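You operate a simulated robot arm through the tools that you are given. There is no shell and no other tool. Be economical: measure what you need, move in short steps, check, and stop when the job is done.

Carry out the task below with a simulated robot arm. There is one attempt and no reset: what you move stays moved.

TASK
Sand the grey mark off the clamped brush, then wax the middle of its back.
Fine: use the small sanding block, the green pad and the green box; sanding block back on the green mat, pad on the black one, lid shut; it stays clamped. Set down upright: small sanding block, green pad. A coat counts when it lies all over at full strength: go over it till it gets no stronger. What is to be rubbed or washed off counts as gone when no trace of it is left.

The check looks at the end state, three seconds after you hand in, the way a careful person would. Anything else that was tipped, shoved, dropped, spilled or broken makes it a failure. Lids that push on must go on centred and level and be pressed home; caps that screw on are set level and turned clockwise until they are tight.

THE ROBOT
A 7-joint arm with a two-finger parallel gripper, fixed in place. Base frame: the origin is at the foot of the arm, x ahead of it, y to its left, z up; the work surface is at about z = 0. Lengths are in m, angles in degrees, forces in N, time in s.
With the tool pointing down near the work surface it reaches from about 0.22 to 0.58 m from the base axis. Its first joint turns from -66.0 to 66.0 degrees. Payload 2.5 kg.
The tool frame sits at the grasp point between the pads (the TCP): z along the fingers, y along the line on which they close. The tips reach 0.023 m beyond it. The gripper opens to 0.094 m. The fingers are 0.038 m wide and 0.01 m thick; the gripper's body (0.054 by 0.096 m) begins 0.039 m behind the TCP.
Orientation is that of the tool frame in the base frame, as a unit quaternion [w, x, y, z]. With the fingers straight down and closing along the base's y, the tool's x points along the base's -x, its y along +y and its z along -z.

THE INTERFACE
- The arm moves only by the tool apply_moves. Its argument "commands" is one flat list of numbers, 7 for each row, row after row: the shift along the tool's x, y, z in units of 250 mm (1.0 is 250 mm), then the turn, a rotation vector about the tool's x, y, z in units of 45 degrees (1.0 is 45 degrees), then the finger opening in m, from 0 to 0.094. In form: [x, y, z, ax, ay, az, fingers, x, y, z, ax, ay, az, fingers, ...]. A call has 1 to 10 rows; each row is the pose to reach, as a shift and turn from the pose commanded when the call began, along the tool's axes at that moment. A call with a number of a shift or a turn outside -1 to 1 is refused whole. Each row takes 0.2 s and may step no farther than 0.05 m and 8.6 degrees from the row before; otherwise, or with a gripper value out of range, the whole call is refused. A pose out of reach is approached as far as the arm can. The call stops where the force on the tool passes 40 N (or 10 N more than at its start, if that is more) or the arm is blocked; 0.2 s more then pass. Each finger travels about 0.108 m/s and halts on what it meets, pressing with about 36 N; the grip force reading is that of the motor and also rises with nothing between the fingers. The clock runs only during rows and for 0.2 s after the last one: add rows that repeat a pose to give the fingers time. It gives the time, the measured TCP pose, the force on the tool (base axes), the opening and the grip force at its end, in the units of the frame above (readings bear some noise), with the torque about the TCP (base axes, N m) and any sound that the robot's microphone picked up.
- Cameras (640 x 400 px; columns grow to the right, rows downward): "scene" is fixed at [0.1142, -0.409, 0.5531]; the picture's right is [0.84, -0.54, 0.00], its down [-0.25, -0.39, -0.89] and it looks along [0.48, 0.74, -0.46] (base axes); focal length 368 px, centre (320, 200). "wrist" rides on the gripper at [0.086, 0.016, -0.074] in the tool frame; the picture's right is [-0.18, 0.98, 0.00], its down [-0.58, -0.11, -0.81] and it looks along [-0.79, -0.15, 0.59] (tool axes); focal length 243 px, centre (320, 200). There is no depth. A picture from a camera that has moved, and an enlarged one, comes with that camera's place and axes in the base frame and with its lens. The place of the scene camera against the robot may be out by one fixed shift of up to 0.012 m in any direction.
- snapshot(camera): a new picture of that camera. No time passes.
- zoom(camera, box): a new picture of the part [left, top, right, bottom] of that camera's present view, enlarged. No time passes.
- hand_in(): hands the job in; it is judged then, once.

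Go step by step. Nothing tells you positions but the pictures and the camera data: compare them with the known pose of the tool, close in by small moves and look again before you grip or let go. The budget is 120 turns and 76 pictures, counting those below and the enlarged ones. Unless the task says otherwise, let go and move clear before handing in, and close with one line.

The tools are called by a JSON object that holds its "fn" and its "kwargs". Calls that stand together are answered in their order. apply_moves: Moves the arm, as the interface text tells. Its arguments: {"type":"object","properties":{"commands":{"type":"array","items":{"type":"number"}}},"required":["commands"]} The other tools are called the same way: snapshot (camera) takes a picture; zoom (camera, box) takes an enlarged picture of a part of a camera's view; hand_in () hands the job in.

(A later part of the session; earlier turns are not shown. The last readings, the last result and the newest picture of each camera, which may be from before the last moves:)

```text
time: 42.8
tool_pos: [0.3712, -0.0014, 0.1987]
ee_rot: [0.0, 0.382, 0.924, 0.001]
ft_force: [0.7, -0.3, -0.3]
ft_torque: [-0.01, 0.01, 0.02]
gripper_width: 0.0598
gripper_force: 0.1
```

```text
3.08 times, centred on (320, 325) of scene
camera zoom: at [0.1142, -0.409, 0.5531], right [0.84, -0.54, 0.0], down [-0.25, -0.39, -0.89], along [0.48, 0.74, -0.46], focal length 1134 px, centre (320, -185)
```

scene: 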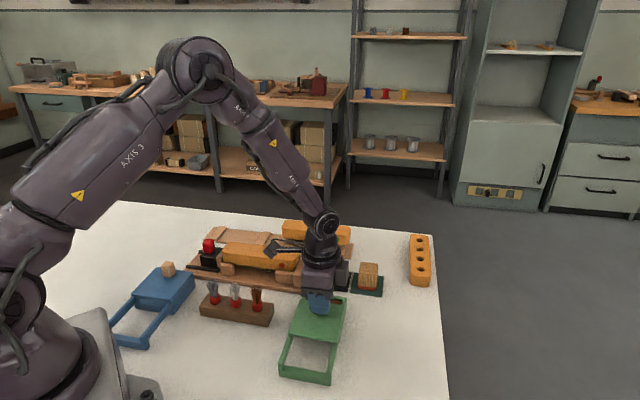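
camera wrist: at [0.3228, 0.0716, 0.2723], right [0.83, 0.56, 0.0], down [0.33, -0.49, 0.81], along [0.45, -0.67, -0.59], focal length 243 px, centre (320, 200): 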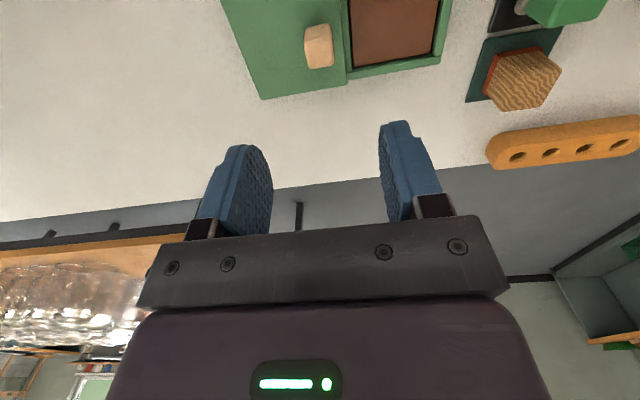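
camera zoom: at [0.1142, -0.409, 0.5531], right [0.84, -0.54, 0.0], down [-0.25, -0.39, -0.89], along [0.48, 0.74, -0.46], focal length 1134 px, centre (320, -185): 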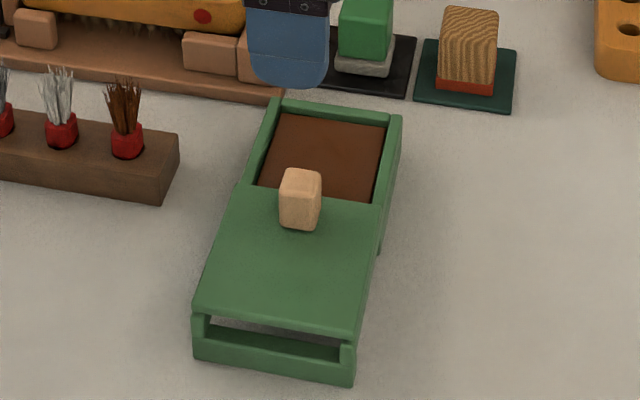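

Wax is visible, centred around (0.411, 0.040). Next I'll move above the green pad.

{"fn": "apply_moves", "kwargs": {"commands": [0, 0.19, 0, 0, 0, 0, 0.07, 0, 0.38, 0, 0, 0, 0, 0.07, 0, 0.57, 0, 0, 0, 0, 0.07, 0, 0.765, 0, 0, 0, 0, 0.07, 0, 0.765, 0.15, 0, 0, 0, 0.07, 0, 0.765, 0.3, 0, 0, 0, 0.07, 0, 0.765, 0.36, 0, 0, 0, 0.07, 0, 0.765, 0.36, 0, 0, 0, 0.07]}}

{"fn": "zoom", "kwargs": {"camera": "wrist", "box": [220, 0, 420, 125]}}

```text
time: 44.6
tool_pos: [0.5068, 0.134, 0.1055]
ee_rot: [0.0, 0.383, 0.924, 0.0]
ft_force: [-0.5, 0.3, -0.2]
ft_torque: [-0.02, 0.02, -0.04]
gripper_width: 0.07
gripper_force: 0.2
```

```text
3.20 times, centred on (320, 62) of wrist
camera zoom: at [0.457, 0.2075, 0.1806], right [0.83, 0.56, 0.0], down [0.33, -0.49, 0.81], along [0.46, -0.67, -0.59], focal length 776 px, centre (320, 640)
```

zoom: 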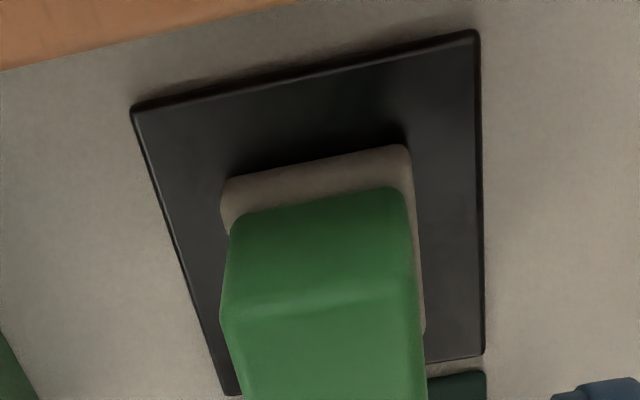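

Pad is well under the gripper with a ~3 mm correction. I'll descend and grip the green part.

{"fn": "apply_moves", "kwargs": {"commands": [-0.01, 0.007, 0.1, 0, 0, 0, 0.07, -0.01, 0.007, 0.2, 0, 0, 0, 0.07, -0.01, 0.007, 0.25, 0, 0, 0, 0.07, -0.01, 0.007, 0.25, 0, 0, 0, 0.055, -0.01, 0.007, 0.25, 0, 0, 0, 0.04, -0.01, 0.007, 0.25, 0, 0, 0, 0.025, -0.01, 0.007, 0.25, 0, 0, 0, 0.025]}}

{"fn": "zoom", "kwargs": {"camera": "scene", "box": [290, 230, 390, 300]}}

```text
time: 46.2
tool_pos: [0.5081, 0.1335, 0.043]
ee_rot: [0.001, 0.384, 0.923, 0.001]
ft_force: [0.8, 0.5, 0.6]
ft_torque: [0.01, 0.01, 0.03]
gripper_width: 0.0349
gripper_force: 35.7
```

```text
5.71 times, centred on (340, 265) of scene
camera zoom: at [0.1142, -0.409, 0.5531], right [0.84, -0.54, 0.0], down [-0.25, -0.39, -0.89], along [0.48, 0.74, -0.46], focal length 2105 px, centre (206, -171)
```

zoom: 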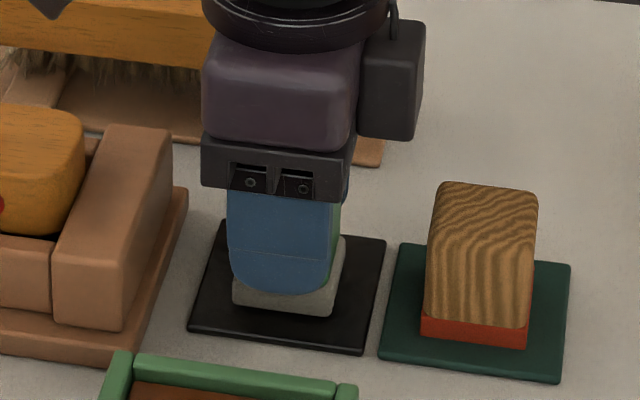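

Pad gripped. I'll carry it over the wax.

{"fn": "apply_moves", "kwargs": {"commands": [0, 0, -0.18, 0, 0, 0, 0.025, 0, 0, -0.36, 0, 0, 0, 0.025, 0.01, -0.18, -0.38, 0, 0, 0, 0.025, 0.01, -0.36, -0.38, 0, 0, 0, 0.025, 0.01, -0.538, -0.38, 0, 0, 0, 0.025, 0.01, -0.538, -0.25, 0, 0, 0, 0.025, 0.01, -0.538, -0.2, 0, 0, 0, 0.025, 0.01, -0.538, -0.2, 0, 0, 0, 0.025]}}

{"fn": "snapshot", "kwargs": {"camera": "wrist"}}

{"fn": "zoom", "kwargs": {"camera": "scene", "box": [250, 230, 390, 330]}}

```text
time: 48.0
tool_pos: [0.413, 0.0407, 0.0929]
ee_rot: [-0.001, 0.383, 0.924, 0.0]
ft_force: [0.2, 0.3, -1.1]
ft_torque: [0.01, -0.02, 0.01]
gripper_width: 0.0351
gripper_force: 35.8
```

```text
36 pictures are left
camera wrist: at [0.3635, 0.1136, 0.1679], right [0.82, 0.57, 0.0], down [0.33, -0.49, 0.81], along [0.46, -0.67, -0.59], focal length 243 px, centre (320, 200)
```

wrist: 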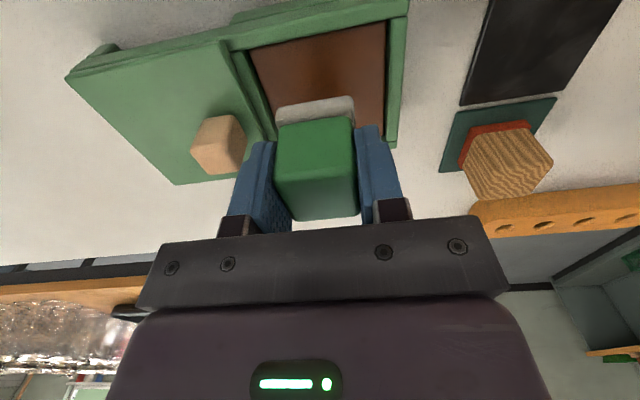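

```text
4.00 times, centred on (320, 280) of scene
camera zoom: at [0.1142, -0.409, 0.5531], right [0.84, -0.54, 0.0], down [-0.25, -0.39, -0.89], along [0.48, 0.74, -0.46], focal length 1474 px, centre (320, -120)
```

zoom: 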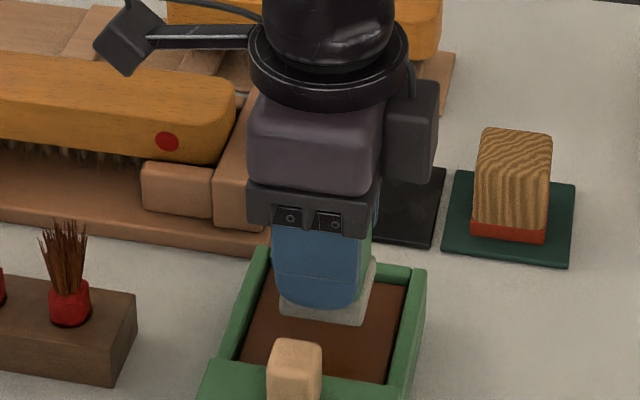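

Well aligned over the wax. I'll lower gently until contact.

{"fn": "apply_moves", "kwargs": {"commands": [0, 0.01, 0.04, 0, 0, 0, 0.025, 0, 0.01, 0.07, 0, 0, 0, 0.025, 0, 0.01, 0.078, 0, 0, 0, 0.025, 0, 0.01, 0.086, 0, 0, 0, 0.025]}}

```text
time: 49.0
tool_pos: [0.414, 0.0432, 0.0708]
ee_rot: [-0.001, 0.383, 0.924, -0.001]
ft_force: [-0.9, 0.4, 0.7]
ft_torque: [-0.01, -0.02, 0.01]
gripper_width: 0.0353
gripper_force: 36.2
```

{"fn": "apply_moves", "kwargs": {"commands": [0, 0, 0.008, 0, 0, 0, 0.025, 0, 0, 0.016, 0, 0, 0, 0.025, 0, 0, 0.022, 0, 0, 0, 0.025]}}

```text
time: 49.8
tool_pos: [0.4151, 0.042, 0.0673]
ee_rot: [0.0, 0.383, 0.924, 0.001]
ft_force: [-11.2, -1.9, 32.9]
ft_torque: [-0.05, 0.31, 0.0]
gripper_width: 0.0353
gripper_force: 35.9
```

Contact. I'll ease off and rub gently in the wax.

{"fn": "apply_moves", "kwargs": {"commands": [0, 0, -0.006, 0, 0, 0, 0.025, 0.025, 0, -0.006, 0, 0, 0, 0.025, -0.025, 0, -0.006, 0, 0, 0, 0.025, 0.025, 0.01, -0.006, 0, 0, 0, 0.025, -0.025, 0.01, -0.006, 0, 0, 0, 0.025, 0.025, 0, -0.006, 0, 0, 0, 0.025, -0.025, 0, -0.006, 0, 0, 0, 0.025, 0, 0, -0.006, 0, 0, 0, 0.025]}}

```text
time: 51.6
tool_pos: [0.4139, 0.0417, 0.0674]
ee_rot: [0.002, 0.383, 0.924, 0.0]
ft_force: [4.9, -3.3, 14.8]
ft_torque: [-0.04, -0.1, -0.03]
gripper_width: 0.0352
gripper_force: 36.5
```

I'll lift and carry the waxed pad over to the brush middle.

{"fn": "apply_moves", "kwargs": {"commands": [0, 0, -0.12, 0, 0, 0, 0.025, 0, 0, -0.3, 0, 0, 0, 0.025, 0.1, 0.07, -0.37, 0, 0, 0, 0.025, 0.22, 0.16, -0.37, 0, 0, 0, 0.025, 0.34, 0.25, -0.37, 0, 0, 0, 0.025, 0.46, 0.34, -0.37, 0, 0, 0, 0.025, 0.58, 0.43, -0.37, 0, 0, 0, 0.025, 0.69, 0.495, -0.37, 0, 0, 0, 0.025, 0.69, 0.495, -0.37, 0, 0, 0, 0.025]}}

{"fn": "snapshot", "kwargs": {"camera": "wrist"}}

{"fn": "zoom", "kwargs": {"camera": "scene", "box": [180, 190, 380, 315]}}

```text
time: 53.6
tool_pos: [0.3778, 0.2524, 0.1605]
ee_rot: [-0.001, 0.383, 0.924, 0.0]
ft_force: [0.7, -0.6, -0.9]
ft_torque: [0.02, 0.0, 0.01]
gripper_width: 0.0351
gripper_force: 35.8
```

```text
34 pictures are left
camera wrist: at [0.3291, 0.3252, 0.236], right [0.83, 0.56, 0.0], down [0.33, -0.49, 0.81], along [0.46, -0.67, -0.59], focal length 243 px, centre (320, 200)
```

wrist: 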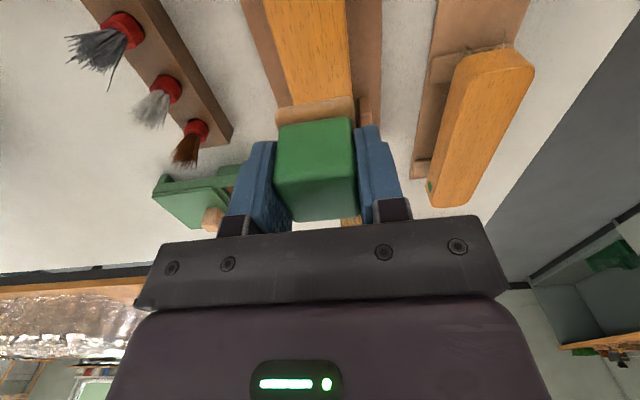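

```text
3.20 times, centred on (280, 252) of scene
camera zoom: at [0.1142, -0.409, 0.5531], right [0.84, -0.54, 0.0], down [-0.25, -0.39, -0.89], along [0.48, 0.74, -0.46], focal length 1179 px, centre (448, 32)
```

zoom: 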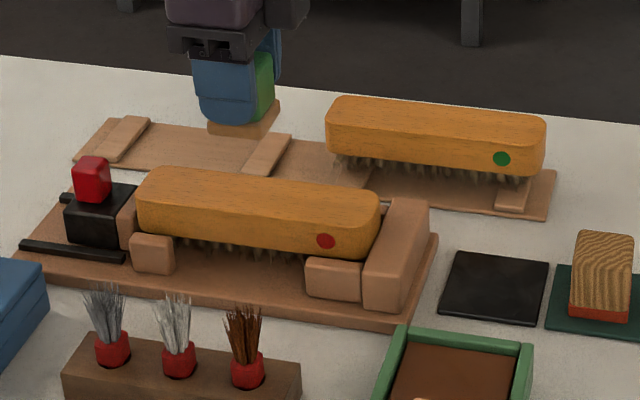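

The felt is loaded with wax and the brush looks clean. I'll lower the pad to just above the brush.

{"fn": "apply_moves", "kwargs": {"commands": [-0.02, 0, 0.08, 0, 0, 0, 0.025, -0.02, 0, 0.16, 0, 0, 0, 0.025, -0.02, 0, 0.196, 0, 0, 0, 0.025, -0.02, 0, 0.204, 0, 0, 0, 0.025, -0.02, 0, 0.212, 0, 0, 0, 0.025]}}

```text
time: 54.8
tool_pos: [0.3839, 0.2485, 0.1076]
ee_rot: [0.0, 0.382, 0.924, 0.0]
ft_force: [0.3, 0.0, -0.1]
ft_torque: [0.02, 0.0, 0.03]
gripper_width: 0.0353
gripper_force: 36.4
```

{"fn": "apply_moves", "kwargs": {"commands": [0, 0, 0.006, 0, 0, 0, 0.025, 0, 0, 0.012, 0, 0, 0, 0.025, 0, 0, 0.018, 0, 0, 0, 0.025]}}

```text
time: 55.6
tool_pos: [0.3833, 0.2497, 0.1029]
ee_rot: [0.0, 0.383, 0.924, 0.0]
ft_force: [-2.2, -1.5, 4.0]
ft_torque: [-0.11, 0.04, 0.0]
gripper_width: 0.035
gripper_force: 35.6
```

Light contact at z 0.103. I'll rub wax along the middle with gentle pressure.

{"fn": "apply_moves", "kwargs": {"commands": [0, 0, 0.003, 0, 0, 0, 0.025, 0.05, 0, 0.003, 0, 0, 0, 0.025, 0.1, 0.02, 0.003, 0, 0, 0, 0.025, 0.05, 0.02, 0.003, 0, 0, 0, 0.025, 0, 0.02, 0.003, 0, 0, 0, 0.025, -0.05, 0.02, 0.003, 0, 0, 0, 0.025, -0.1, 0.02, 0.003, 0, 0, 0, 0.025, -0.1, -0.02, 0.003, 0, 0, 0, 0.025, -0.05, -0.02, 0.003, 0, 0, 0, 0.025, 0, -0.02, 0.003, 0, 0, 0, 0.025]}}

{"fn": "apply_moves", "kwargs": {"commands": [0.05, 0, 0, 0, 0, 0, 0.025, 0.1, 0, 0, 0, 0, 0, 0.025, 0.1, 0, -0.15, 0, 0, 0, 0.025, 0.28, 0, -0.2, 0, 0, 0, 0.025, 0.46, 0, -0.25, 0, 0, 0, 0.025, 0.46, 0, -0.25, 0, 0, 0, 0.025]}}

{"fn": "zoom", "kwargs": {"camera": "scene", "box": [210, 225, 306, 285]}}

```text
time: 57.8
tool_pos: [0.3806, 0.2432, 0.1029]
ee_rot: [0.002, 0.383, 0.924, 0.0]
ft_force: [8.1, -8.1, 27.6]
ft_torque: [-0.4, -0.33, -0.01]
gripper_width: 0.0351
gripper_force: 35.8
```

```text
time: 59.2
tool_pos: [0.2981, 0.3268, 0.1643]
ee_rot: [-0.001, 0.382, 0.924, 0.0]
ft_force: [1.1, -0.5, -0.2]
ft_torque: [0.02, 0.01, 0.02]
gripper_width: 0.0353
gripper_force: 35.8
```

```text
6.67 times, centred on (258, 255) of scene
camera zoom: at [0.1142, -0.409, 0.5531], right [0.84, -0.54, 0.0], down [-0.25, -0.39, -0.89], along [0.48, 0.74, -0.46], focal length 2456 px, centre (733, -167)
```

zoom: 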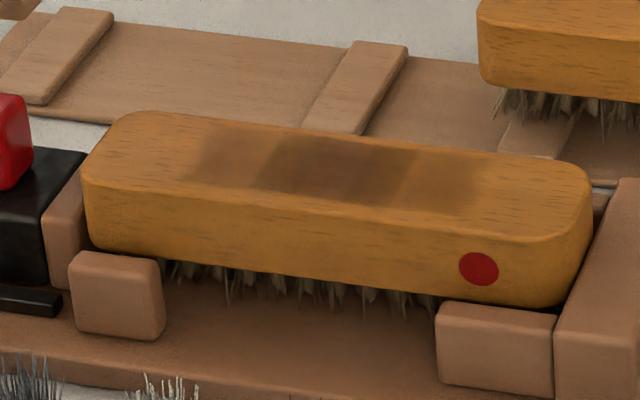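

Wax is going on but isn't uniform yet. I'll go over it again with longer strokes.

{"fn": "apply_moves", "kwargs": {"commands": [-0.17, 0.02, 0, 0, 0, 0, 0.025, -0.33, 0.02, 0.1, 0, 0, 0, 0.025, -0.33, 0.02, 0.22, 0, 0, 0, 0.025, -0.33, 0.02, 0.248, 0, 0, 0, 0.025, -0.41, 0.02, 0.25, 0, 0, 0, 0.025, -0.49, 0.02, 0.25, 0, 0, 0, 0.025, -0.57, 0.02, 0.25, 0, 0, 0, 0.025, -0.57, 0.04, 0.25, 0, 0, 0, 0.025, -0.45, 0.04, 0.25, 0, 0, 0, 0.025, -0.33, 0.04, 0.25, 0, 0, 0, 0.025]}}

{"fn": "apply_moves", "kwargs": {"commands": [0, -0.04, 0, 0, 0, 0, 0.025, -0.08, -0.04, 0, 0, 0, 0, 0.025, -0.16, -0.04, 0, 0, 0, 0, 0.025, -0.24, -0.04, 0, 0, 0, 0, 0.025, -0.24, -0.02, 0, 0, 0, 0, 0.025, -0.16, -0.02, 0, 0, 0, 0, 0.025, -0.08, -0.02, 0, 0, 0, 0, 0.025, 0, -0.02, 0, 0, 0, 0, 0.025, 0, -0.02, -0.1, 0, 0, 0, 0.025, 0.15, -0.02, -0.2, 0, 0, 0, 0.025]}}

{"fn": "apply_moves", "kwargs": {"commands": [0.16, 0, -0.05, 0, 0, 0, 0.025, 0.16, 0, -0.05, 0, 0, 0, 0.025]}}

{"fn": "zoom", "kwargs": {"camera": "scene", "box": [210, 225, 306, 285]}}

{"fn": "snapshot", "kwargs": {"camera": "wrist"}}

```text
time: 61.4
tool_pos: [0.3796, 0.2641, 0.1028]
ee_rot: [0.007, 0.383, 0.924, 0.005]
ft_force: [-1.2, 1.4, 5.1]
ft_torque: [0.05, 0.24, -0.07]
gripper_width: 0.0351
gripper_force: 36.0
stopped in row 10: the force on the tool passed its limit at 42 N (the readings are from after the stop); the commanded pose is now the measured one
```

```text
time: 63.5
tool_pos: [0.3497, 0.2868, 0.154]
ee_rot: [0.004, 0.383, 0.924, 0.002]
ft_force: [0.1, -0.5, -0.5]
ft_torque: [-0.06, 0.02, -0.01]
gripper_width: 0.035
gripper_force: 35.5
```

```text
time: 64.2
tool_pos: [0.3201, 0.316, 0.1661]
ee_rot: [0.005, 0.384, 0.923, 0.002]
ft_force: [0.3, 0.6, -0.5]
ft_torque: [0.01, -0.02, -0.03]
gripper_width: 0.0352
gripper_force: 36.0
```

```text
6.67 times, centred on (258, 255) of scene
camera zoom: at [0.1142, -0.409, 0.5531], right [0.84, -0.54, 0.0], down [-0.25, -0.39, -0.89], along [0.48, 0.74, -0.46], focal length 2456 px, centre (733, -167)
```

zoom: 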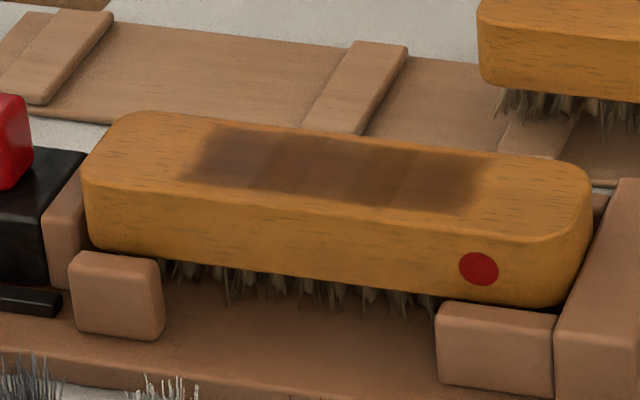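

```text
30 pictures are left
camera wrist: at [0.2702, 0.3886, 0.2397], right [0.83, 0.56, 0.01], down [0.32, -0.49, 0.81], along [0.46, -0.67, -0.59], focal length 243 px, centre (320, 200)
```

wrist: 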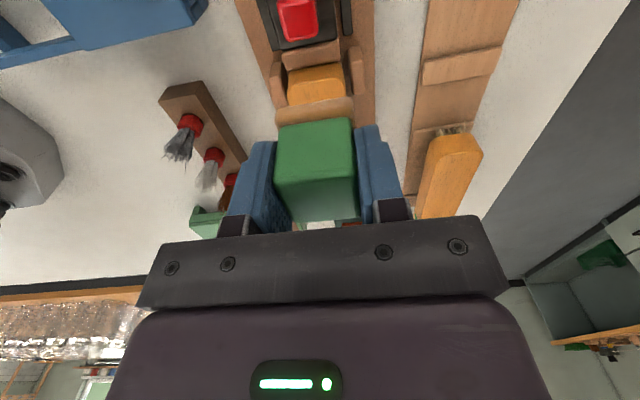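

The coat fills a fixed patch and is nearly even. I'll reload the pad with wax and go over it again.

{"fn": "apply_moves", "kwargs": {"commands": [-0.14, -0.07, 0, 0.0097, 0.0097, -0.003, 0.025, -0.28, -0.14, 0, 0.0097, 0.0097, -0.003, 0.025, -0.42, -0.21, 0, 0.0097, 0.0097, -0.003, 0.025, -0.56, -0.28, 0, 0.0097, 0.0097, -0.003, 0.025, -0.7, -0.35, 0, 0.0097, 0.0097, -0.003, 0.025, -0.84, -0.43, 0, 0.0097, 0.0097, -0.003, 0.025, -0.98, -0.5, 0, 0.0097, 0.0097, -0.003, 0.025, -0.98, -0.5, 0, 0.0097, 0.0097, -0.003, 0.025]}}

```text
time: 66.0
tool_pos: [0.4031, 0.0522, 0.1659]
ee_rot: [0.001, 0.383, 0.924, 0.001]
ft_force: [-0.3, 0.3, -0.6]
ft_torque: [-0.02, -0.04, 0.01]
gripper_width: 0.0353
gripper_force: 35.8
```

{"fn": "apply_moves", "kwargs": {"commands": [-0.06, 0.003, 0.05, 0, 0, 0, 0.025, -0.06, 0.003, 0.2, 0, 0, 0, 0.025, -0.06, 0.003, 0.33, 0, 0, 0, 0.025, -0.06, 0.003, 0.376, 0, 0, 0, 0.025, -0.06, 0.003, 0.384, 0, 0, 0, 0.025, -0.06, 0.003, 0.388, 0, 0, 0, 0.025]}}

```text
time: 67.3
tool_pos: [0.417, 0.0425, 0.069]
ee_rot: [0.002, 0.383, 0.924, 0.0]
ft_force: [-0.7, -0.9, -0.8]
ft_torque: [0.0, -0.02, -0.02]
gripper_width: 0.035
gripper_force: 36.1
```

{"fn": "apply_moves", "kwargs": {"commands": [0, 0, 0.005, 0, 0, 0, 0.025, 0, 0, 0.009, 0, 0, 0, 0.025]}}

```text
time: 68.0
tool_pos: [0.4172, 0.0428, 0.0665]
ee_rot: [0.001, 0.382, 0.924, 0.002]
ft_force: [-7.8, 1.5, 19.8]
ft_torque: [-0.14, 0.32, -0.08]
gripper_width: 0.0352
gripper_force: 35.9
```

{"fn": "apply_moves", "kwargs": {"commands": [0, 0, -0.002, 0, 0, 0, 0.025, 0.025, 0, -0.002, 0, 0, 0, 0.025, -0.02, 0, -0.002, 0, 0, 0, 0.025, 0.025, 0.01, -0.002, 0, 0, 0, 0.025, -0.02, 0.01, -0.002, 0, 0, 0, 0.025, 0.025, 0, -0.002, 0, 0, 0, 0.025, -0.02, 0, -0.002, 0, 0, 0, 0.025, 0, 0, -0.002, 0, 0, 0, 0.025, 0, 0, -0.15, 0, 0, 0, 0.025, 0, 0, -0.3, 0, 0, 0, 0.025]}}

```text
time: 70.2
tool_pos: [0.4161, 0.0425, 0.1403]
ee_rot: [0.0, 0.383, 0.924, 0.0]
ft_force: [0.4, 0.3, -0.2]
ft_torque: [-0.01, 0.01, 0.0]
gripper_width: 0.0352
gripper_force: 35.6
```

{"fn": "apply_moves", "kwargs": {"commands": [0.05, 0.05, -0.1, 0, 0, 0, 0.025, 0.16, 0.14, -0.1, 0, 0, 0, 0.025, 0.27, 0.23, -0.1, 0, 0, 0, 0.025, 0.38, 0.32, -0.1, 0, 0, 0, 0.025, 0.49, 0.41, -0.1, 0, 0, 0, 0.025, 0.56, 0.488, -0.1, 0, 0, 0, 0.025, 0.56, 0.488, 0.05, 0, 0, 0, 0.025, 0.56, 0.488, 0.13, 0, 0, 0, 0.025, 0.56, 0.488, 0.14, 0, 0, 0, 0.025]}}

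```text
time: 72.2
tool_pos: [0.4047, 0.2278, 0.1064]
ee_rot: [0.0, 0.383, 0.924, 0.001]
ft_force: [0.0, -0.1, -0.8]
ft_torque: [0.01, 0.0, -0.03]
gripper_width: 0.0352
gripper_force: 36.9
```

{"fn": "apply_moves", "kwargs": {"commands": [0, 0, 0.01, 0, 0, 0, 0.025, 0, 0, 0.015, 0, 0, 0, 0.025, 0, 0, 0.019, 0, 0, 0, 0.025]}}

```text
time: 73.0
tool_pos: [0.4041, 0.2285, 0.1024]
ee_rot: [0.003, 0.383, 0.924, 0.001]
ft_force: [-4.7, -7.7, 25.7]
ft_torque: [-0.32, 0.49, 0.06]
gripper_width: 0.0353
gripper_force: 35.9
```

{"fn": "apply_moves", "kwargs": {"commands": [0, 0, -0.004, 0, 0, 0, 0.025, 0.08, 0, -0.004, 0, 0, 0, 0.025, 0.16, 0, -0.004, 0, 0, 0, 0.025, 0.24, 0, -0.004, 0, 0, 0, 0.025, 0.24, 0.02, -0.004, 0, 0, 0, 0.025, 0.16, 0.02, -0.004, 0, 0, 0, 0.025, 0.08, 0.02, -0.004, 0, 0, 0, 0.025, 0, 0.02, -0.004, 0, 0, 0, 0.025, 0, -0.02, -0.004, 0, 0, 0, 0.025]}}

{"fn": "apply_moves", "kwargs": {"commands": [0.08, 0, 0, 0, 0, 0, 0.025, 0.16, 0, 0, 0, 0, 0, 0.025, 0.24, 0, 0, 0, 0, 0, 0.025, 0.24, 0.02, 0, 0, 0, 0, 0.025, 0.16, 0.02, 0, 0, 0, 0, 0.025, 0.08, 0.02, 0, 0, 0, 0, 0.025, 0, 0.02, 0, 0, 0, 0, 0.025, 0.08, 0.02, 0, 0, 0, 0, 0.025, 0.16, 0.02, 0, 0, 0, 0, 0.025, 0.24, 0.02, 0, 0, 0, 0, 0.025]}}

{"fn": "apply_moves", "kwargs": {"commands": [0, 0, -0.1, 0, 0, 0, 0.025, 0.1, 0, -0.22, 0, 0, 0, 0.025, 0.25, 0, -0.25, 0, 0, 0, 0.025, 0.3, 0, -0.25, 0, 0, 0, 0.025]}}

{"fn": "zoom", "kwargs": {"camera": "scene", "box": [210, 225, 306, 285]}}

```text
time: 75.0
tool_pos: [0.4001, 0.2241, 0.1023]
ee_rot: [0.002, 0.383, 0.924, -0.001]
ft_force: [2.5, 1.7, 7.4]
ft_torque: [0.13, -0.07, -0.05]
gripper_width: 0.035
gripper_force: 35.8
```

```text
time: 77.2
tool_pos: [0.3613, 0.2705, 0.1034]
ee_rot: [0.002, 0.384, 0.924, 0.001]
ft_force: [4.6, -4.8, 17.0]
ft_torque: [-0.3, -0.16, 0.06]
gripper_width: 0.0351
gripper_force: 36.5
```

```text
time: 78.2
tool_pos: [0.3073, 0.3246, 0.1646]
ee_rot: [0.001, 0.383, 0.924, 0.001]
ft_force: [-0.4, -0.1, -0.2]
ft_torque: [0.02, 0.0, 0.01]
gripper_width: 0.0349
gripper_force: 36.0
```

```text
6.67 times, centred on (258, 255) of scene
camera zoom: at [0.1142, -0.409, 0.5531], right [0.84, -0.54, 0.0], down [-0.25, -0.39, -0.89], along [0.48, 0.74, -0.46], focal length 2456 px, centre (733, -167)
```

zoom: 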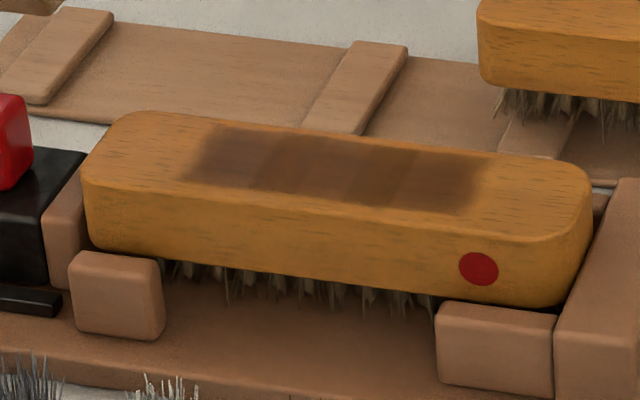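

{"fn": "zoom", "kwargs": {"camera": "scene", "box": [235, 240, 285, 262]}}

{"fn": "apply_moves", "kwargs": {"commands": [-0.15, 0, 0.0, 0, 0, 0, 0.025, -0.26, 0.01, 0.12, 0, 0, 0, 0.025, -0.26, 0.01, 0.235, 0, 0, 0, 0.025, -0.26, 0.01, 0.25, 0, 0, 0, 0.025, -0.34, 0.01, 0.25, 0, 0, 0, 0.025, -0.42, 0.01, 0.25, 0, 0, 0, 0.025, -0.5, 0.01, 0.25, 0, 0, 0, 0.025, -0.56, 0.01, 0.25, 0, 0, 0, 0.025]}}

```text
12.80 times, centred on (260, 251) of scene
camera zoom: at [0.1142, -0.409, 0.5531], right [0.84, -0.54, 0.0], down [-0.25, -0.39, -0.89], along [0.48, 0.74, -0.46], focal length 4716 px, centre (1088, -453)
```

zoom: 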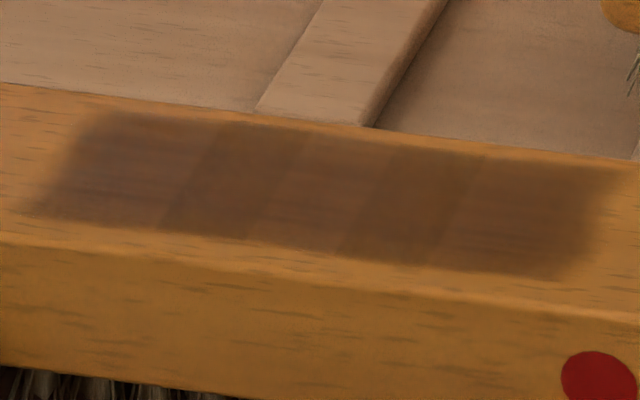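

```text
time: 80.0
tool_pos: [0.4089, 0.2262, 0.1033]
ee_rot: [0.002, 0.383, 0.924, 0.001]
ft_force: [-2.9, 2.7, 10.2]
ft_torque: [0.05, 0.21, -0.04]
gripper_width: 0.0351
gripper_force: 36.3
```

The patch has five bands with slight differences. I'll continue with finer strokes across all of them.

{"fn": "apply_moves", "kwargs": {"commands": [0.05, 0, 0, 0, 0, 0, 0.025, 0.1, 0, 0, 0, 0, 0, 0.025, 0.15, 0, 0, 0, 0, 0, 0.025, 0.2, 0, 0, 0, 0, 0, 0.025, 0.25, 0, 0, 0, 0, 0, 0.025, 0.3, 0, 0, 0, 0, 0, 0.025, 0.27, -0.03, 0, 0, 0, 0, 0.025, 0.22, -0.03, 0, 0, 0, 0, 0.025, 0.17, -0.03, 0, 0, 0, 0, 0.025, 0.12, -0.03, 0, 0, 0, 0, 0.025]}}

{"fn": "apply_moves", "kwargs": {"commands": [-0.05, 0, 0, 0, 0, 0, 0.025, -0.1, 0, 0, 0, 0, 0, 0.025, -0.12, 0.015, 0, 0, 0, 0, 0.025, -0.07, 0.015, 0, 0, 0, 0, 0.025, -0.02, 0.015, 0, 0, 0, 0, 0.025, 0.03, 0.015, 0, 0, 0, 0, 0.025, 0.08, 0.015, 0, 0, 0, 0, 0.025, 0.13, 0.015, 0, 0, 0, 0, 0.025, 0.18, 0.015, 0, 0, 0, 0, 0.025]}}

{"fn": "apply_moves", "kwargs": {"commands": [0, 0, -0.1, 0, 0, 0, 0.025, 0.1, 0, -0.22, 0, 0, 0, 0.025, 0.25, 0, -0.25, 0, 0, 0, 0.025, 0.3, 0, -0.25, 0, 0, 0, 0.025]}}

{"fn": "zoom", "kwargs": {"camera": "scene", "box": [235, 240, 285, 262]}}

```text
time: 82.2
tool_pos: [0.3815, 0.2426, 0.1027]
ee_rot: [0.001, 0.382, 0.924, 0.001]
ft_force: [-5.4, 5.0, 16.3]
ft_torque: [0.18, 0.29, -0.03]
gripper_width: 0.0354
gripper_force: 35.8
```

```text
time: 84.2
tool_pos: [0.3547, 0.2763, 0.1038]
ee_rot: [0.001, 0.382, 0.924, 0.001]
ft_force: [7.2, -6.9, 25.7]
ft_torque: [-0.51, -0.36, 0.06]
gripper_width: 0.035
gripper_force: 35.9
```

```text
time: 85.2
tool_pos: [0.2987, 0.3302, 0.1656]
ee_rot: [0.001, 0.383, 0.924, 0.0]
ft_force: [0.1, 0.0, -0.2]
ft_torque: [0.01, -0.01, 0.01]
gripper_width: 0.0352
gripper_force: 36.3
```

```text
12.80 times, centred on (260, 251) of scene
camera zoom: at [0.1142, -0.409, 0.5531], right [0.84, -0.54, 0.0], down [-0.25, -0.39, -0.89], along [0.48, 0.74, -0.46], focal length 4716 px, centre (1088, -453)
```

zoom: 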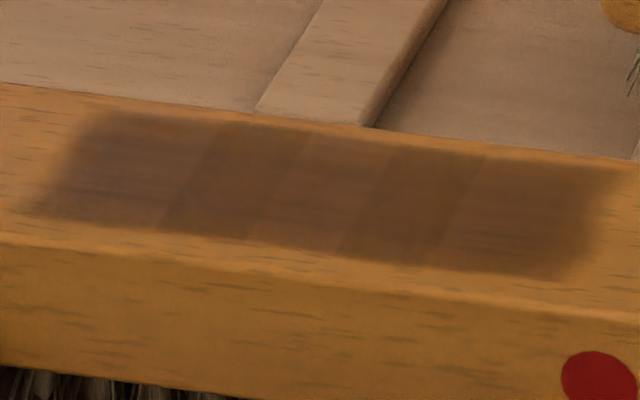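

Almost unchanged. One more reload and pass will confirm it has reached full strength.

{"fn": "apply_moves", "kwargs": {"commands": [-0.14, -0.07, 0, 0, 0, 0, 0.025, -0.28, -0.14, 0, 0, 0, 0, 0.025, -0.42, -0.21, 0, 0, 0, 0, 0.025, -0.56, -0.28, 0, 0, 0, 0, 0.025, -0.7, -0.35, 0, 0, 0, 0, 0.025, -0.84, -0.42, 0, 0, 0, 0, 0.025, -0.98, -0.48, 0, 0, 0, 0, 0.025, -0.98, -0.48, 0, 0, 0, 0, 0.025]}}

```text
time: 87.0
tool_pos: [0.3905, 0.068, 0.1656]
ee_rot: [0.002, 0.382, 0.924, 0.001]
ft_force: [-0.2, -0.9, -0.6]
ft_torque: [-0.02, 0.0, 0.0]
gripper_width: 0.035
gripper_force: 35.5
```

{"fn": "apply_moves", "kwargs": {"commands": [-0.14, -0.004, 0.05, 0, 0, 0, 0.025, -0.14, -0.004, 0.2, 0, 0, 0, 0.025, -0.14, -0.004, 0.33, 0, 0, 0, 0.025, -0.14, -0.004, 0.376, 0, 0, 0, 0.025, -0.14, -0.004, 0.386, 0, 0, 0, 0.025, -0.14, -0.004, 0.391, 0, 0, 0, 0.025, -0.14, -0.004, 0.394, 0, 0, 0, 0.025]}}

```text
time: 88.5
tool_pos: [0.4135, 0.0456, 0.0676]
ee_rot: [0.001, 0.383, 0.924, 0.002]
ft_force: [-5.5, -0.6, 16.5]
ft_torque: [-0.05, 0.31, -0.03]
gripper_width: 0.0351
gripper_force: 35.9
```

{"fn": "apply_moves", "kwargs": {"commands": [0, 0, -0.002, 0, 0, 0, 0.025, 0.025, 0, -0.002, 0, 0, 0, 0.025, -0.025, 0, -0.002, 0, 0, 0, 0.025, 0.025, -0.008, -0.002, 0, 0, 0, 0.025, -0.025, -0.008, -0.002, 0, 0, 0, 0.025, 0.025, 0, -0.002, 0, 0, 0, 0.025, -0.025, 0, -0.002, 0, 0, 0, 0.025, 0, 0, -0.002, 0, 0, 0, 0.025, 0, 0, -0.15, 0, 0, 0, 0.025, 0, 0, -0.3, 0, 0, 0, 0.025]}}

{"fn": "apply_moves", "kwargs": {"commands": [0.05, 0.05, -0.1, 0, 0, 0, 0.025, 0.16, 0.14, -0.1, 0, 0, 0, 0.025, 0.27, 0.23, -0.1, 0, 0, 0, 0.025, 0.38, 0.32, -0.1, 0, 0, 0, 0.025, 0.49, 0.41, -0.1, 0, 0, 0, 0.025, 0.56, 0.488, -0.1, 0, 0, 0, 0.025, 0.56, 0.488, 0.05, 0, 0, 0, 0.025, 0.56, 0.488, 0.13, 0, 0, 0, 0.025, 0.56, 0.488, 0.14, 0, 0, 0, 0.025]}}

```text
time: 90.8
tool_pos: [0.4107, 0.0465, 0.1417]
ee_rot: [0.0, 0.383, 0.924, 0.001]
ft_force: [0.4, -0.3, -0.1]
ft_torque: [0.01, 0.03, -0.03]
gripper_width: 0.035
gripper_force: 36.2
```

```text
time: 92.8
tool_pos: [0.398, 0.2329, 0.106]
ee_rot: [0.002, 0.382, 0.924, 0.0]
ft_force: [0.8, -0.4, -0.3]
ft_torque: [0.01, 0.01, 0.0]
gripper_width: 0.035
gripper_force: 36.4
```

{"fn": "apply_moves", "kwargs": {"commands": [-0.04, 0, 0.01, 0, 0, 0, 0.025, -0.04, 0.02, 0.014, 0, 0, 0, 0.025, 0.01, 0.02, 0.014, 0, 0, 0, 0.025, 0.06, 0.02, 0.014, 0, 0, 0, 0.025, 0.11, 0.02, 0.014, 0, 0, 0, 0.025, 0.16, 0.02, 0.014, 0, 0, 0, 0.025, 0.21, 0.02, 0.014, 0, 0, 0, 0.025, 0.24, -0.02, 0.014, 0, 0, 0, 0.025, 0.19, -0.02, 0.014, 0, 0, 0, 0.025, 0.14, -0.02, 0.014, 0, 0, 0, 0.025]}}

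{"fn": "apply_moves", "kwargs": {"commands": [-0.05, 0, 0, 0, 0, 0, 0.025, -0.1, 0, 0, 0, 0, 0, 0.025, -0.18, 0.02, 0, 0, 0, 0, 0.025, -0.12, 0.02, 0, 0, 0, 0, 0.025, -0.06, 0.02, 0, 0, 0, 0, 0.025, 0, 0.02, 0, 0, 0, 0, 0.025, 0.06, 0.02, 0, 0, 0, 0, 0.025, 0.1, 0.02, 0, 0, 0, 0, 0.025, 0.04, 0.02, 0, 0, 0, 0, 0.025]}}

{"fn": "apply_moves", "kwargs": {"commands": [0.06, 0, 0, 0, 0, 0, 0.025, 0.06, 0, -0.1, 0, 0, 0, 0.025, 0.16, 0, -0.22, 0, 0, 0, 0.025, 0.31, 0, -0.25, 0, 0, 0, 0.025, 0.4, 0, -0.25, 0, 0, 0, 0.025]}}

{"fn": "zoom", "kwargs": {"camera": "scene", "box": [235, 240, 285, 262]}}

```text
time: 95.0
tool_pos: [0.3723, 0.2521, 0.1041]
ee_rot: [0.002, 0.383, 0.924, 0.001]
ft_force: [-0.8, 0.9, 2.6]
ft_torque: [0.02, 0.05, -0.03]
gripper_width: 0.0352
gripper_force: 35.6
```

```text
time: 97.0
tool_pos: [0.3677, 0.2636, 0.104]
ee_rot: [0.001, 0.382, 0.924, 0.002]
ft_force: [-1.4, 1.1, 5.1]
ft_torque: [0.05, 0.08, -0.05]
gripper_width: 0.0352
gripper_force: 36.2
```

```text
time: 98.2
tool_pos: [0.2957, 0.3344, 0.1663]
ee_rot: [0.001, 0.382, 0.924, 0.0]
ft_force: [0.8, 0.4, -0.3]
ft_torque: [0.0, -0.03, -0.01]
gripper_width: 0.0348
gripper_force: 36.0
```

```text
12.80 times, centred on (260, 251) of scene
camera zoom: at [0.1142, -0.409, 0.5531], right [0.84, -0.54, 0.0], down [-0.25, -0.39, -0.89], along [0.48, 0.74, -0.46], focal length 4716 px, centre (1088, -453)
```

zoom: 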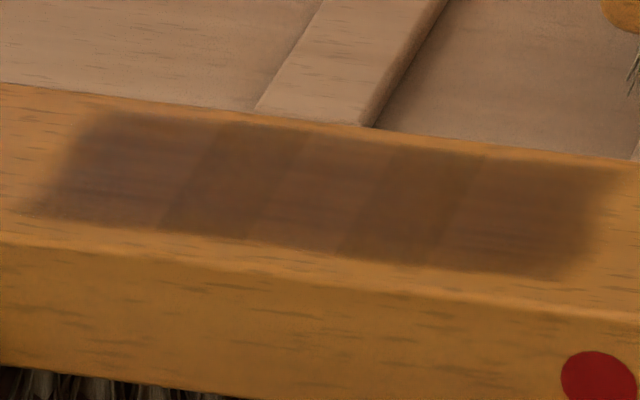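

The banding looks like overlapping patches. I'll do one more firm pass and compare for any change.

{"fn": "apply_moves", "kwargs": {"commands": [-0.16, 0, 0.0, 0, 0, 0, 0.025, -0.3, 0.01, 0.12, 0, 0, 0, 0.025, -0.32, 0.01, 0.235, 0, 0, 0, 0.025, -0.32, 0.01, 0.252, 0, 0, 0, 0.025, -0.37, 0.01, 0.253, 0, 0, 0, 0.025, -0.42, 0.01, 0.253, 0, 0, 0, 0.025, -0.47, 0.01, 0.253, 0, 0, 0, 0.025, -0.52, 0.01, 0.253, 0, 0, 0, 0.025, -0.57, 0.01, 0.253, 0, 0, 0, 0.025, -0.62, 0.01, 0.253, 0, 0, 0, 0.025]}}

{"fn": "apply_moves", "kwargs": {"commands": [0, -0.03, 0, 0, 0, 0, 0.025, 0.05, -0.03, 0, 0, 0, 0, 0.025, 0.1, -0.03, 0, 0, 0, 0, 0.025, 0.15, -0.03, 0, 0, 0, 0, 0.025, 0.2, -0.03, 0, 0, 0, 0, 0.025, 0.25, -0.03, 0, 0, 0, 0, 0.025, 0.3, -0.03, 0, 0, 0, 0, 0.025, 0.3, 0.015, 0, 0, 0, 0, 0.025, 0.25, 0.015, 0, 0, 0, 0, 0.025, 0.2, 0.015, 0, 0, 0, 0, 0.025]}}

{"fn": "apply_moves", "kwargs": {"commands": [-0.05, 0, 0, 0, 0, 0, 0.025, -0.1, 0, 0, 0, 0, 0, 0.025, -0.15, 0, 0, 0, 0, 0, 0.025, -0.2, 0, 0, 0, 0, 0, 0.025, -0.1, 0, 0, 0, 0, 0, 0.025, 0, 0, 0, 0, 0, 0, 0.025, 0.08, 0, 0, 0, 0, 0, 0.025]}}

{"fn": "apply_moves", "kwargs": {"commands": [0, 0, -0.1, 0, 0, 0, 0.025, 0.1, 0, -0.22, 0, 0, 0, 0.025, 0.25, 0, -0.25, 0, 0, 0, 0.025, 0.3, 0, -0.25, 0, 0, 0, 0.025]}}

{"fn": "zoom", "kwargs": {"camera": "scene", "box": [235, 240, 285, 262]}}

```text
time: 100.3
tool_pos: [0.4092, 0.2255, 0.1026]
ee_rot: [0.001, 0.383, 0.924, 0.002]
ft_force: [-4.0, 3.5, 14.7]
ft_torque: [0.12, 0.3, -0.06]
gripper_width: 0.035
gripper_force: 35.7
```

```text
time: 102.5
tool_pos: [0.3756, 0.2666, 0.1022]
ee_rot: [0.002, 0.382, 0.924, 0.001]
ft_force: [-5.2, 6.8, 18.1]
ft_torque: [0.14, 0.26, -0.08]
gripper_width: 0.035
gripper_force: 36.0
```

```text
time: 104.2
tool_pos: [0.3637, 0.2773, 0.1031]
ee_rot: [0.003, 0.383, 0.924, 0.002]
ft_force: [8.1, -6.7, 27.0]
ft_torque: [-0.53, -0.32, 0.08]
gripper_width: 0.0355
gripper_force: 35.9
```

```text
time: 105.2
tool_pos: [0.3087, 0.3308, 0.1637]
ee_rot: [0.002, 0.383, 0.924, 0.0]
ft_force: [0.6, -0.5, -1.3]
ft_torque: [0.01, 0.03, 0.0]
gripper_width: 0.0351
gripper_force: 36.3
```

```text
12.80 times, centred on (260, 251) of scene
camera zoom: at [0.1142, -0.409, 0.5531], right [0.84, -0.54, 0.0], down [-0.25, -0.39, -0.89], along [0.48, 0.74, -0.46], focal length 4716 px, centre (1088, -453)
```

zoom: 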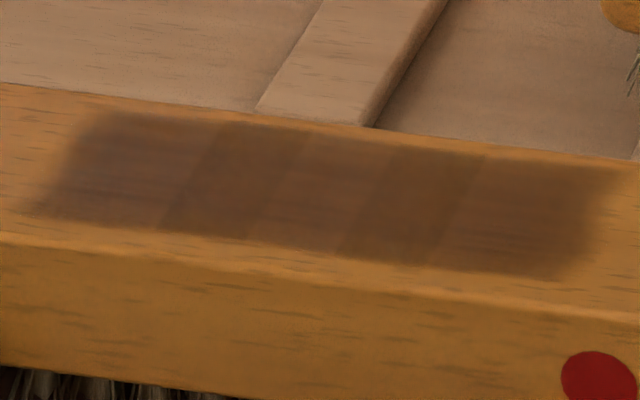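

No further change, so the coat is at full strength. I'll return the pad to the black mat.

{"fn": "apply_moves", "kwargs": {"commands": [-0.16, 0.006, 0, 0, 0, 0, 0.025, -0.32, 0.006, 0, 0, 0, 0, 0.025, -0.48, 0.006, 0, 0, 0, 0, 0.025, -0.64, 0.006, 0, 0, 0, 0, 0.025, -0.8, 0.006, 0, 0, 0, 0, 0.025, -0.96, 0.006, 0, 0, 0, 0, 0.025, -0.96, 0.006, 0, 0, 0, 0, 0.025]}}

```text
time: 106.8
tool_pos: [0.4789, 0.1614, 0.1659]
ee_rot: [0.0, 0.383, 0.924, 0.0]
ft_force: [0.1, -0.3, -0.5]
ft_torque: [-0.02, 0.01, 0.01]
gripper_width: 0.0351
gripper_force: 36.4
```

{"fn": "apply_moves", "kwargs": {"commands": [-0.16, 0.004, 0.05, 0, 0, 0, 0.025, -0.16, 0.004, 0.2, 0, 0, 0, 0.025, -0.16, 0.004, 0.35, 0, 0, 0, 0.025, -0.16, 0.004, 0.464, 0, 0, 0, 0.025, -0.16, 0.004, 0.464, 0, 0, 0, 0.025]}}

{"fn": "snapshot", "kwargs": {"camera": "wrist"}}

{"fn": "zoom", "kwargs": {"camera": "scene", "box": [290, 230, 390, 300]}}

```text
time: 108.0
tool_pos: [0.5088, 0.1342, 0.0497]
ee_rot: [0.001, 0.383, 0.924, 0.0]
ft_force: [0.1, 0.8, -0.7]
ft_torque: [0.05, -0.04, -0.01]
gripper_width: 0.0348
gripper_force: 36.2
```

```text
24 pictures are left
camera wrist: at [0.46, 0.2073, 0.1251], right [0.82, 0.57, 0.0], down [0.33, -0.49, 0.81], along [0.46, -0.66, -0.59], focal length 243 px, centre (320, 200)
```

wrist: 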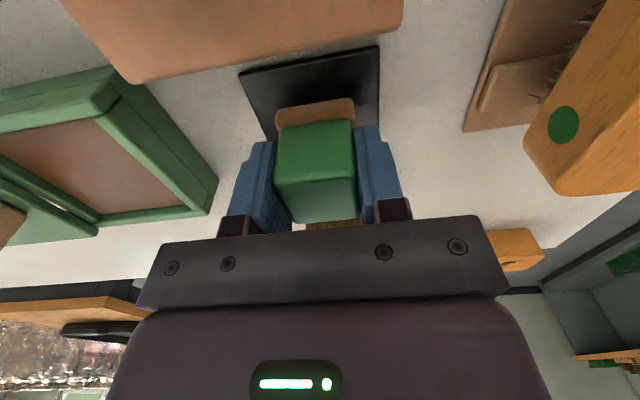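

```text
5.71 times, centred on (340, 265) of scene
camera zoom: at [0.1142, -0.409, 0.5531], right [0.84, -0.54, 0.0], down [-0.25, -0.39, -0.89], along [0.48, 0.74, -0.46], focal length 2105 px, centre (206, -171)
```

zoom: 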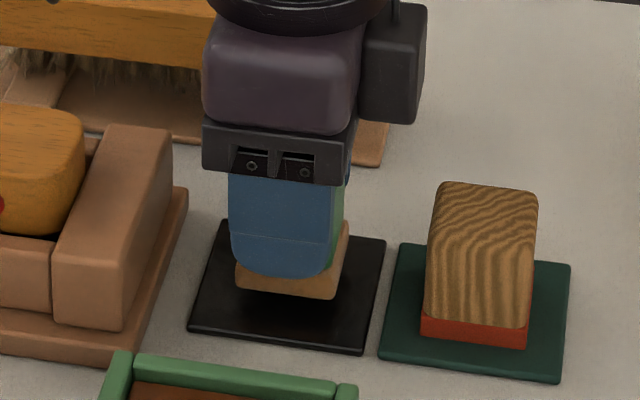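

Centred over the black mat. I'll lower in small steps to contact.

{"fn": "apply_moves", "kwargs": {"commands": [0, 0, 0.01, 0, 0, 0, 0.025, 0, 0, 0.018, 0, 0, 0, 0.025, 0, 0, 0.024, 0, 0, 0, 0.025]}}

```text
time: 108.8
tool_pos: [0.5082, 0.1354, 0.044]
ee_rot: [0.001, 0.383, 0.924, 0.001]
ft_force: [-0.4, 0.2, 0.1]
ft_torque: [-0.01, 0.02, -0.03]
gripper_width: 0.0353
gripper_force: 35.9
```

{"fn": "apply_moves", "kwargs": {"commands": [0, 0, 0.004, 0, 0, 0, 0.025, 0, 0, 0.007, 0, 0, 0, 0.025]}}

```text
time: 109.3
tool_pos: [0.5101, 0.1354, 0.0422]
ee_rot: [0.001, 0.382, 0.924, 0.001]
ft_force: [-2.8, -0.1, 10.8]
ft_torque: [-0.06, 0.28, -0.02]
gripper_width: 0.0349
gripper_force: 35.8
```

Contact at 11 N. I'll release and rise.

{"fn": "apply_moves", "kwargs": {"commands": [0, 0, -0.002, 0, 0, 0, 0.04, 0, 0, -0.002, 0, 0, 0, 0.06, 0, 0, -0.002, 0, 0, 0, 0.07, 0, 0, -0.1, 0, 0, 0, 0.07, 0, 0, -0.25, 0, 0, 0, 0.07, 0, 0, -0.4, 0, 0, 0, 0.07, 0, 0, -0.5, 0, 0, 0, 0.07, 0, 0, -0.5, 0, 0, 0, 0.07]}}

{"fn": "zoom", "kwargs": {"camera": "scene", "box": [290, 230, 390, 300]}}

```text
time: 111.2
tool_pos: [0.5094, 0.1327, 0.1663]
ee_rot: [0.001, 0.383, 0.924, 0.001]
ft_force: [-0.1, 0.5, -0.2]
ft_torque: [0.02, 0.03, 0.02]
gripper_width: 0.0698
gripper_force: 0.0
```

```text
5.71 times, centred on (340, 265) of scene
camera zoom: at [0.1142, -0.409, 0.5531], right [0.84, -0.54, 0.0], down [-0.25, -0.39, -0.89], along [0.48, 0.74, -0.46], focal length 2105 px, centre (206, -171)
```

zoom: 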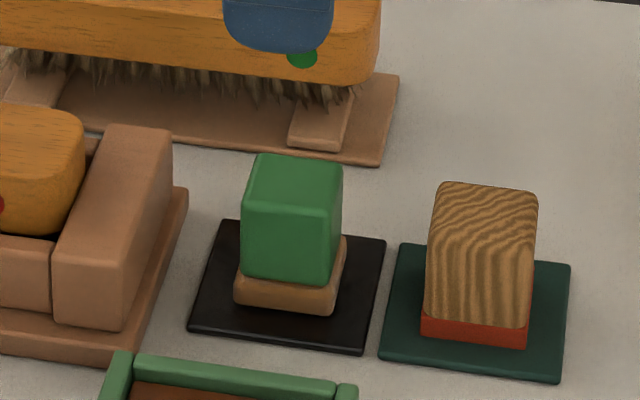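

Pad is upright on the black mat. Now back to the lid knob at about (0.370, 0.000).

{"fn": "apply_moves", "kwargs": {"commands": [0.018, -0.19, 0, 0, 0, 0, 0.06, 0.018, -0.38, 0, 0, 0, 0, 0.06, 0.018, -0.57, 0, 0, 0, 0, 0.06, 0.018, -0.768, 0, 0, 0, 0, 0.06, 0.018, -0.768, 0.15, 0, 0, 0, 0.06, 0.018, -0.768, 0.25, 0, 0, 0, 0.06, 0.018, -0.768, 0.25, 0, 0, 0, 0.06]}}

{"fn": "snapshot", "kwargs": {"camera": "wrist"}}

```text
time: 112.8
tool_pos: [0.3679, 0.0021, 0.1032]
ee_rot: [0.001, 0.384, 0.924, 0.0]
ft_force: [-0.1, 0.3, -0.5]
ft_torque: [-0.01, 0.01, -0.01]
gripper_width: 0.0597
gripper_force: 0.0
```

```text
21 pictures are left
camera wrist: at [0.3183, 0.0747, 0.1784], right [0.83, 0.56, 0.0], down [0.33, -0.49, 0.81], along [0.46, -0.66, -0.59], focal length 243 px, centre (320, 200)
```

wrist: 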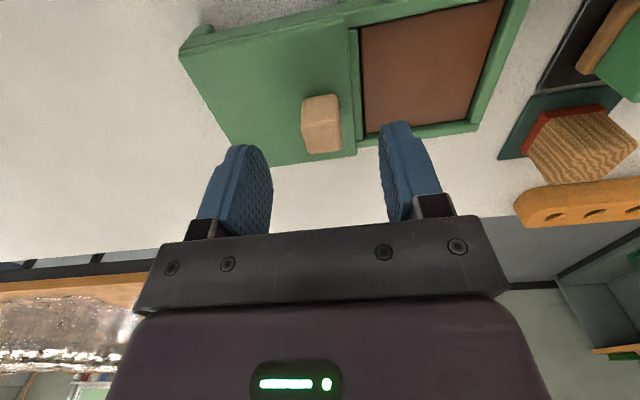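

{"fn": "apply_moves", "kwargs": {"commands": [-0.012, 0, 0.06, 0, 0, 0, 0.06, -0.012, 0, 0.124, 0, 0, 0, 0.06, -0.012, 0, 0.124, 0, 0, 0, 0.045, -0.012, 0, 0.124, 0, 0, 0, 0.03, -0.012, 0, 0.124, 0, 0, 0, 0.01, -0.012, 0, 0.124, 0, 0, 0, 0.005, -0.012, 0, 0.124, 0, 0, 0, 0.005]}}

```text
time: 114.3
tool_pos: [0.3704, -0.0014, 0.073]
ee_rot: [0.001, 0.383, 0.924, 0.0]
ft_force: [1.0, -1.0, -5.9]
ft_torque: [-0.16, -0.16, 0.03]
gripper_width: 0.0215
gripper_force: 45.3
```

Knob gripped. I'll slide the lid towards closed.

{"fn": "apply_moves", "kwargs": {"commands": [0, 0.04, 0.002, 0, 0, 0, 0.005, 0, 0.08, 0.002, 0, 0, 0, 0.005, 0, 0.12, 0.002, 0, 0, 0, 0.005, 0, 0.16, 0.002, 0, 0, 0, 0.005]}}

```text
time: 115.3
tool_pos: [0.3992, 0.0303, 0.0715]
ee_rot: [0.001, 0.383, 0.924, 0.001]
ft_force: [-0.4, 1.1, 9.7]
ft_torque: [0.29, 0.3, 0.03]
gripper_width: 0.0216
gripper_force: 45.1
```

{"fn": "apply_moves", "kwargs": {"commands": [0, 0.04, -0.003, 0, 0, 0, 0.005, 0, 0.08, -0.003, 0, 0, 0, 0.005, 0, 0.12, -0.003, 0, 0, 0, 0.005, 0, 0.15, -0.003, 0, 0, 0, 0.005]}}

```text
time: 116.3
tool_pos: [0.426, 0.0555, 0.0721]
ee_rot: [0.001, 0.383, 0.924, 0.001]
ft_force: [-1.8, 2.0, 10.1]
ft_torque: [0.27, 0.43, 0.02]
gripper_width: 0.0215
gripper_force: 45.1
```

{"fn": "apply_moves", "kwargs": {"commands": [0, 0.012, -0.002, 0, 0, 0, 0.005, 0, 0.024, -0.002, 0, 0, 0, 0.005, 0, 0.032, -0.002, 0, 0, 0, 0.005]}}

```text
time: 117.2
tool_pos: [0.4324, 0.0612, 0.0722]
ee_rot: [0.0, 0.382, 0.924, 0.001]
ft_force: [-9.2, 10.2, 8.7]
ft_torque: [-0.67, -0.43, -0.13]
gripper_width: 0.0216
gripper_force: 45.1
```

{"fn": "apply_moves", "kwargs": {"commands": [0.004, 0.004, -0.001, 0, 0, 0, 0.005, 0.004, 0.008, -0.001, 0, 0, 0, 0.005]}}

{"fn": "zoom", "kwargs": {"camera": "wrist", "box": [120, 0, 440, 200]}}

{"fn": "zoom", "kwargs": {"camera": "scene", "box": [240, 260, 400, 390]}}

```text
time: 117.8
tool_pos: [0.4324, 0.062, 0.0716]
ee_rot: [0.001, 0.383, 0.924, 0.0]
ft_force: [1.3, 0.1, -9.2]
ft_torque: [0.99, 1.01, 0.13]
gripper_width: 0.0217
gripper_force: 45.3
```

```text
2.00 times, centred on (280, 100) of wrist
camera zoom: at [0.3828, 0.1342, 0.1475], right [0.83, 0.56, 0.0], down [0.33, -0.49, 0.81], along [0.45, -0.67, -0.59], focal length 485 px, centre (400, 400)
```

zoom: 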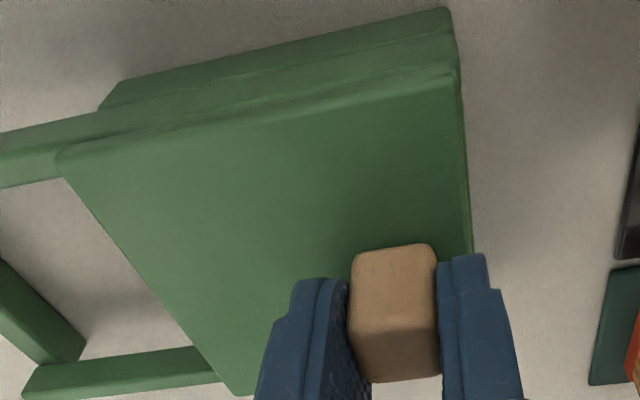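

```text
3.08 times, centred on (320, 325) of scene
camera zoom: at [0.1143, -0.409, 0.5531], right [0.84, -0.54, 0.0], down [-0.25, -0.39, -0.89], along [0.48, 0.74, -0.46], focal length 1134 px, centre (320, -185)
```

zoom: 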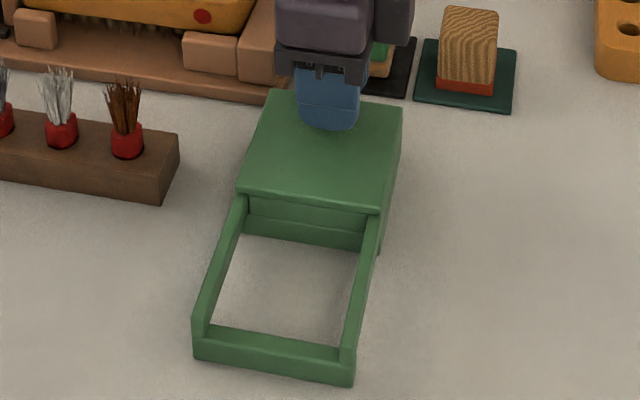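

Looks shut. I'll push slightly to confirm it's at its stop.

{"fn": "apply_moves", "kwargs": {"commands": [0, 0.005, 0.002, 0, 0, 0, 0.005, 0, 0.01, 0.002, 0, 0, 0, 0.005]}}

```text
time: 118.3
tool_pos: [0.4339, 0.0626, 0.0731]
ee_rot: [0.0, 0.383, 0.924, -0.002]
ft_force: [-12.3, -9.7, -8.2]
ft_torque: [-0.22, -0.47, 0.16]
gripper_width: 0.0216
gripper_force: 44.7
```

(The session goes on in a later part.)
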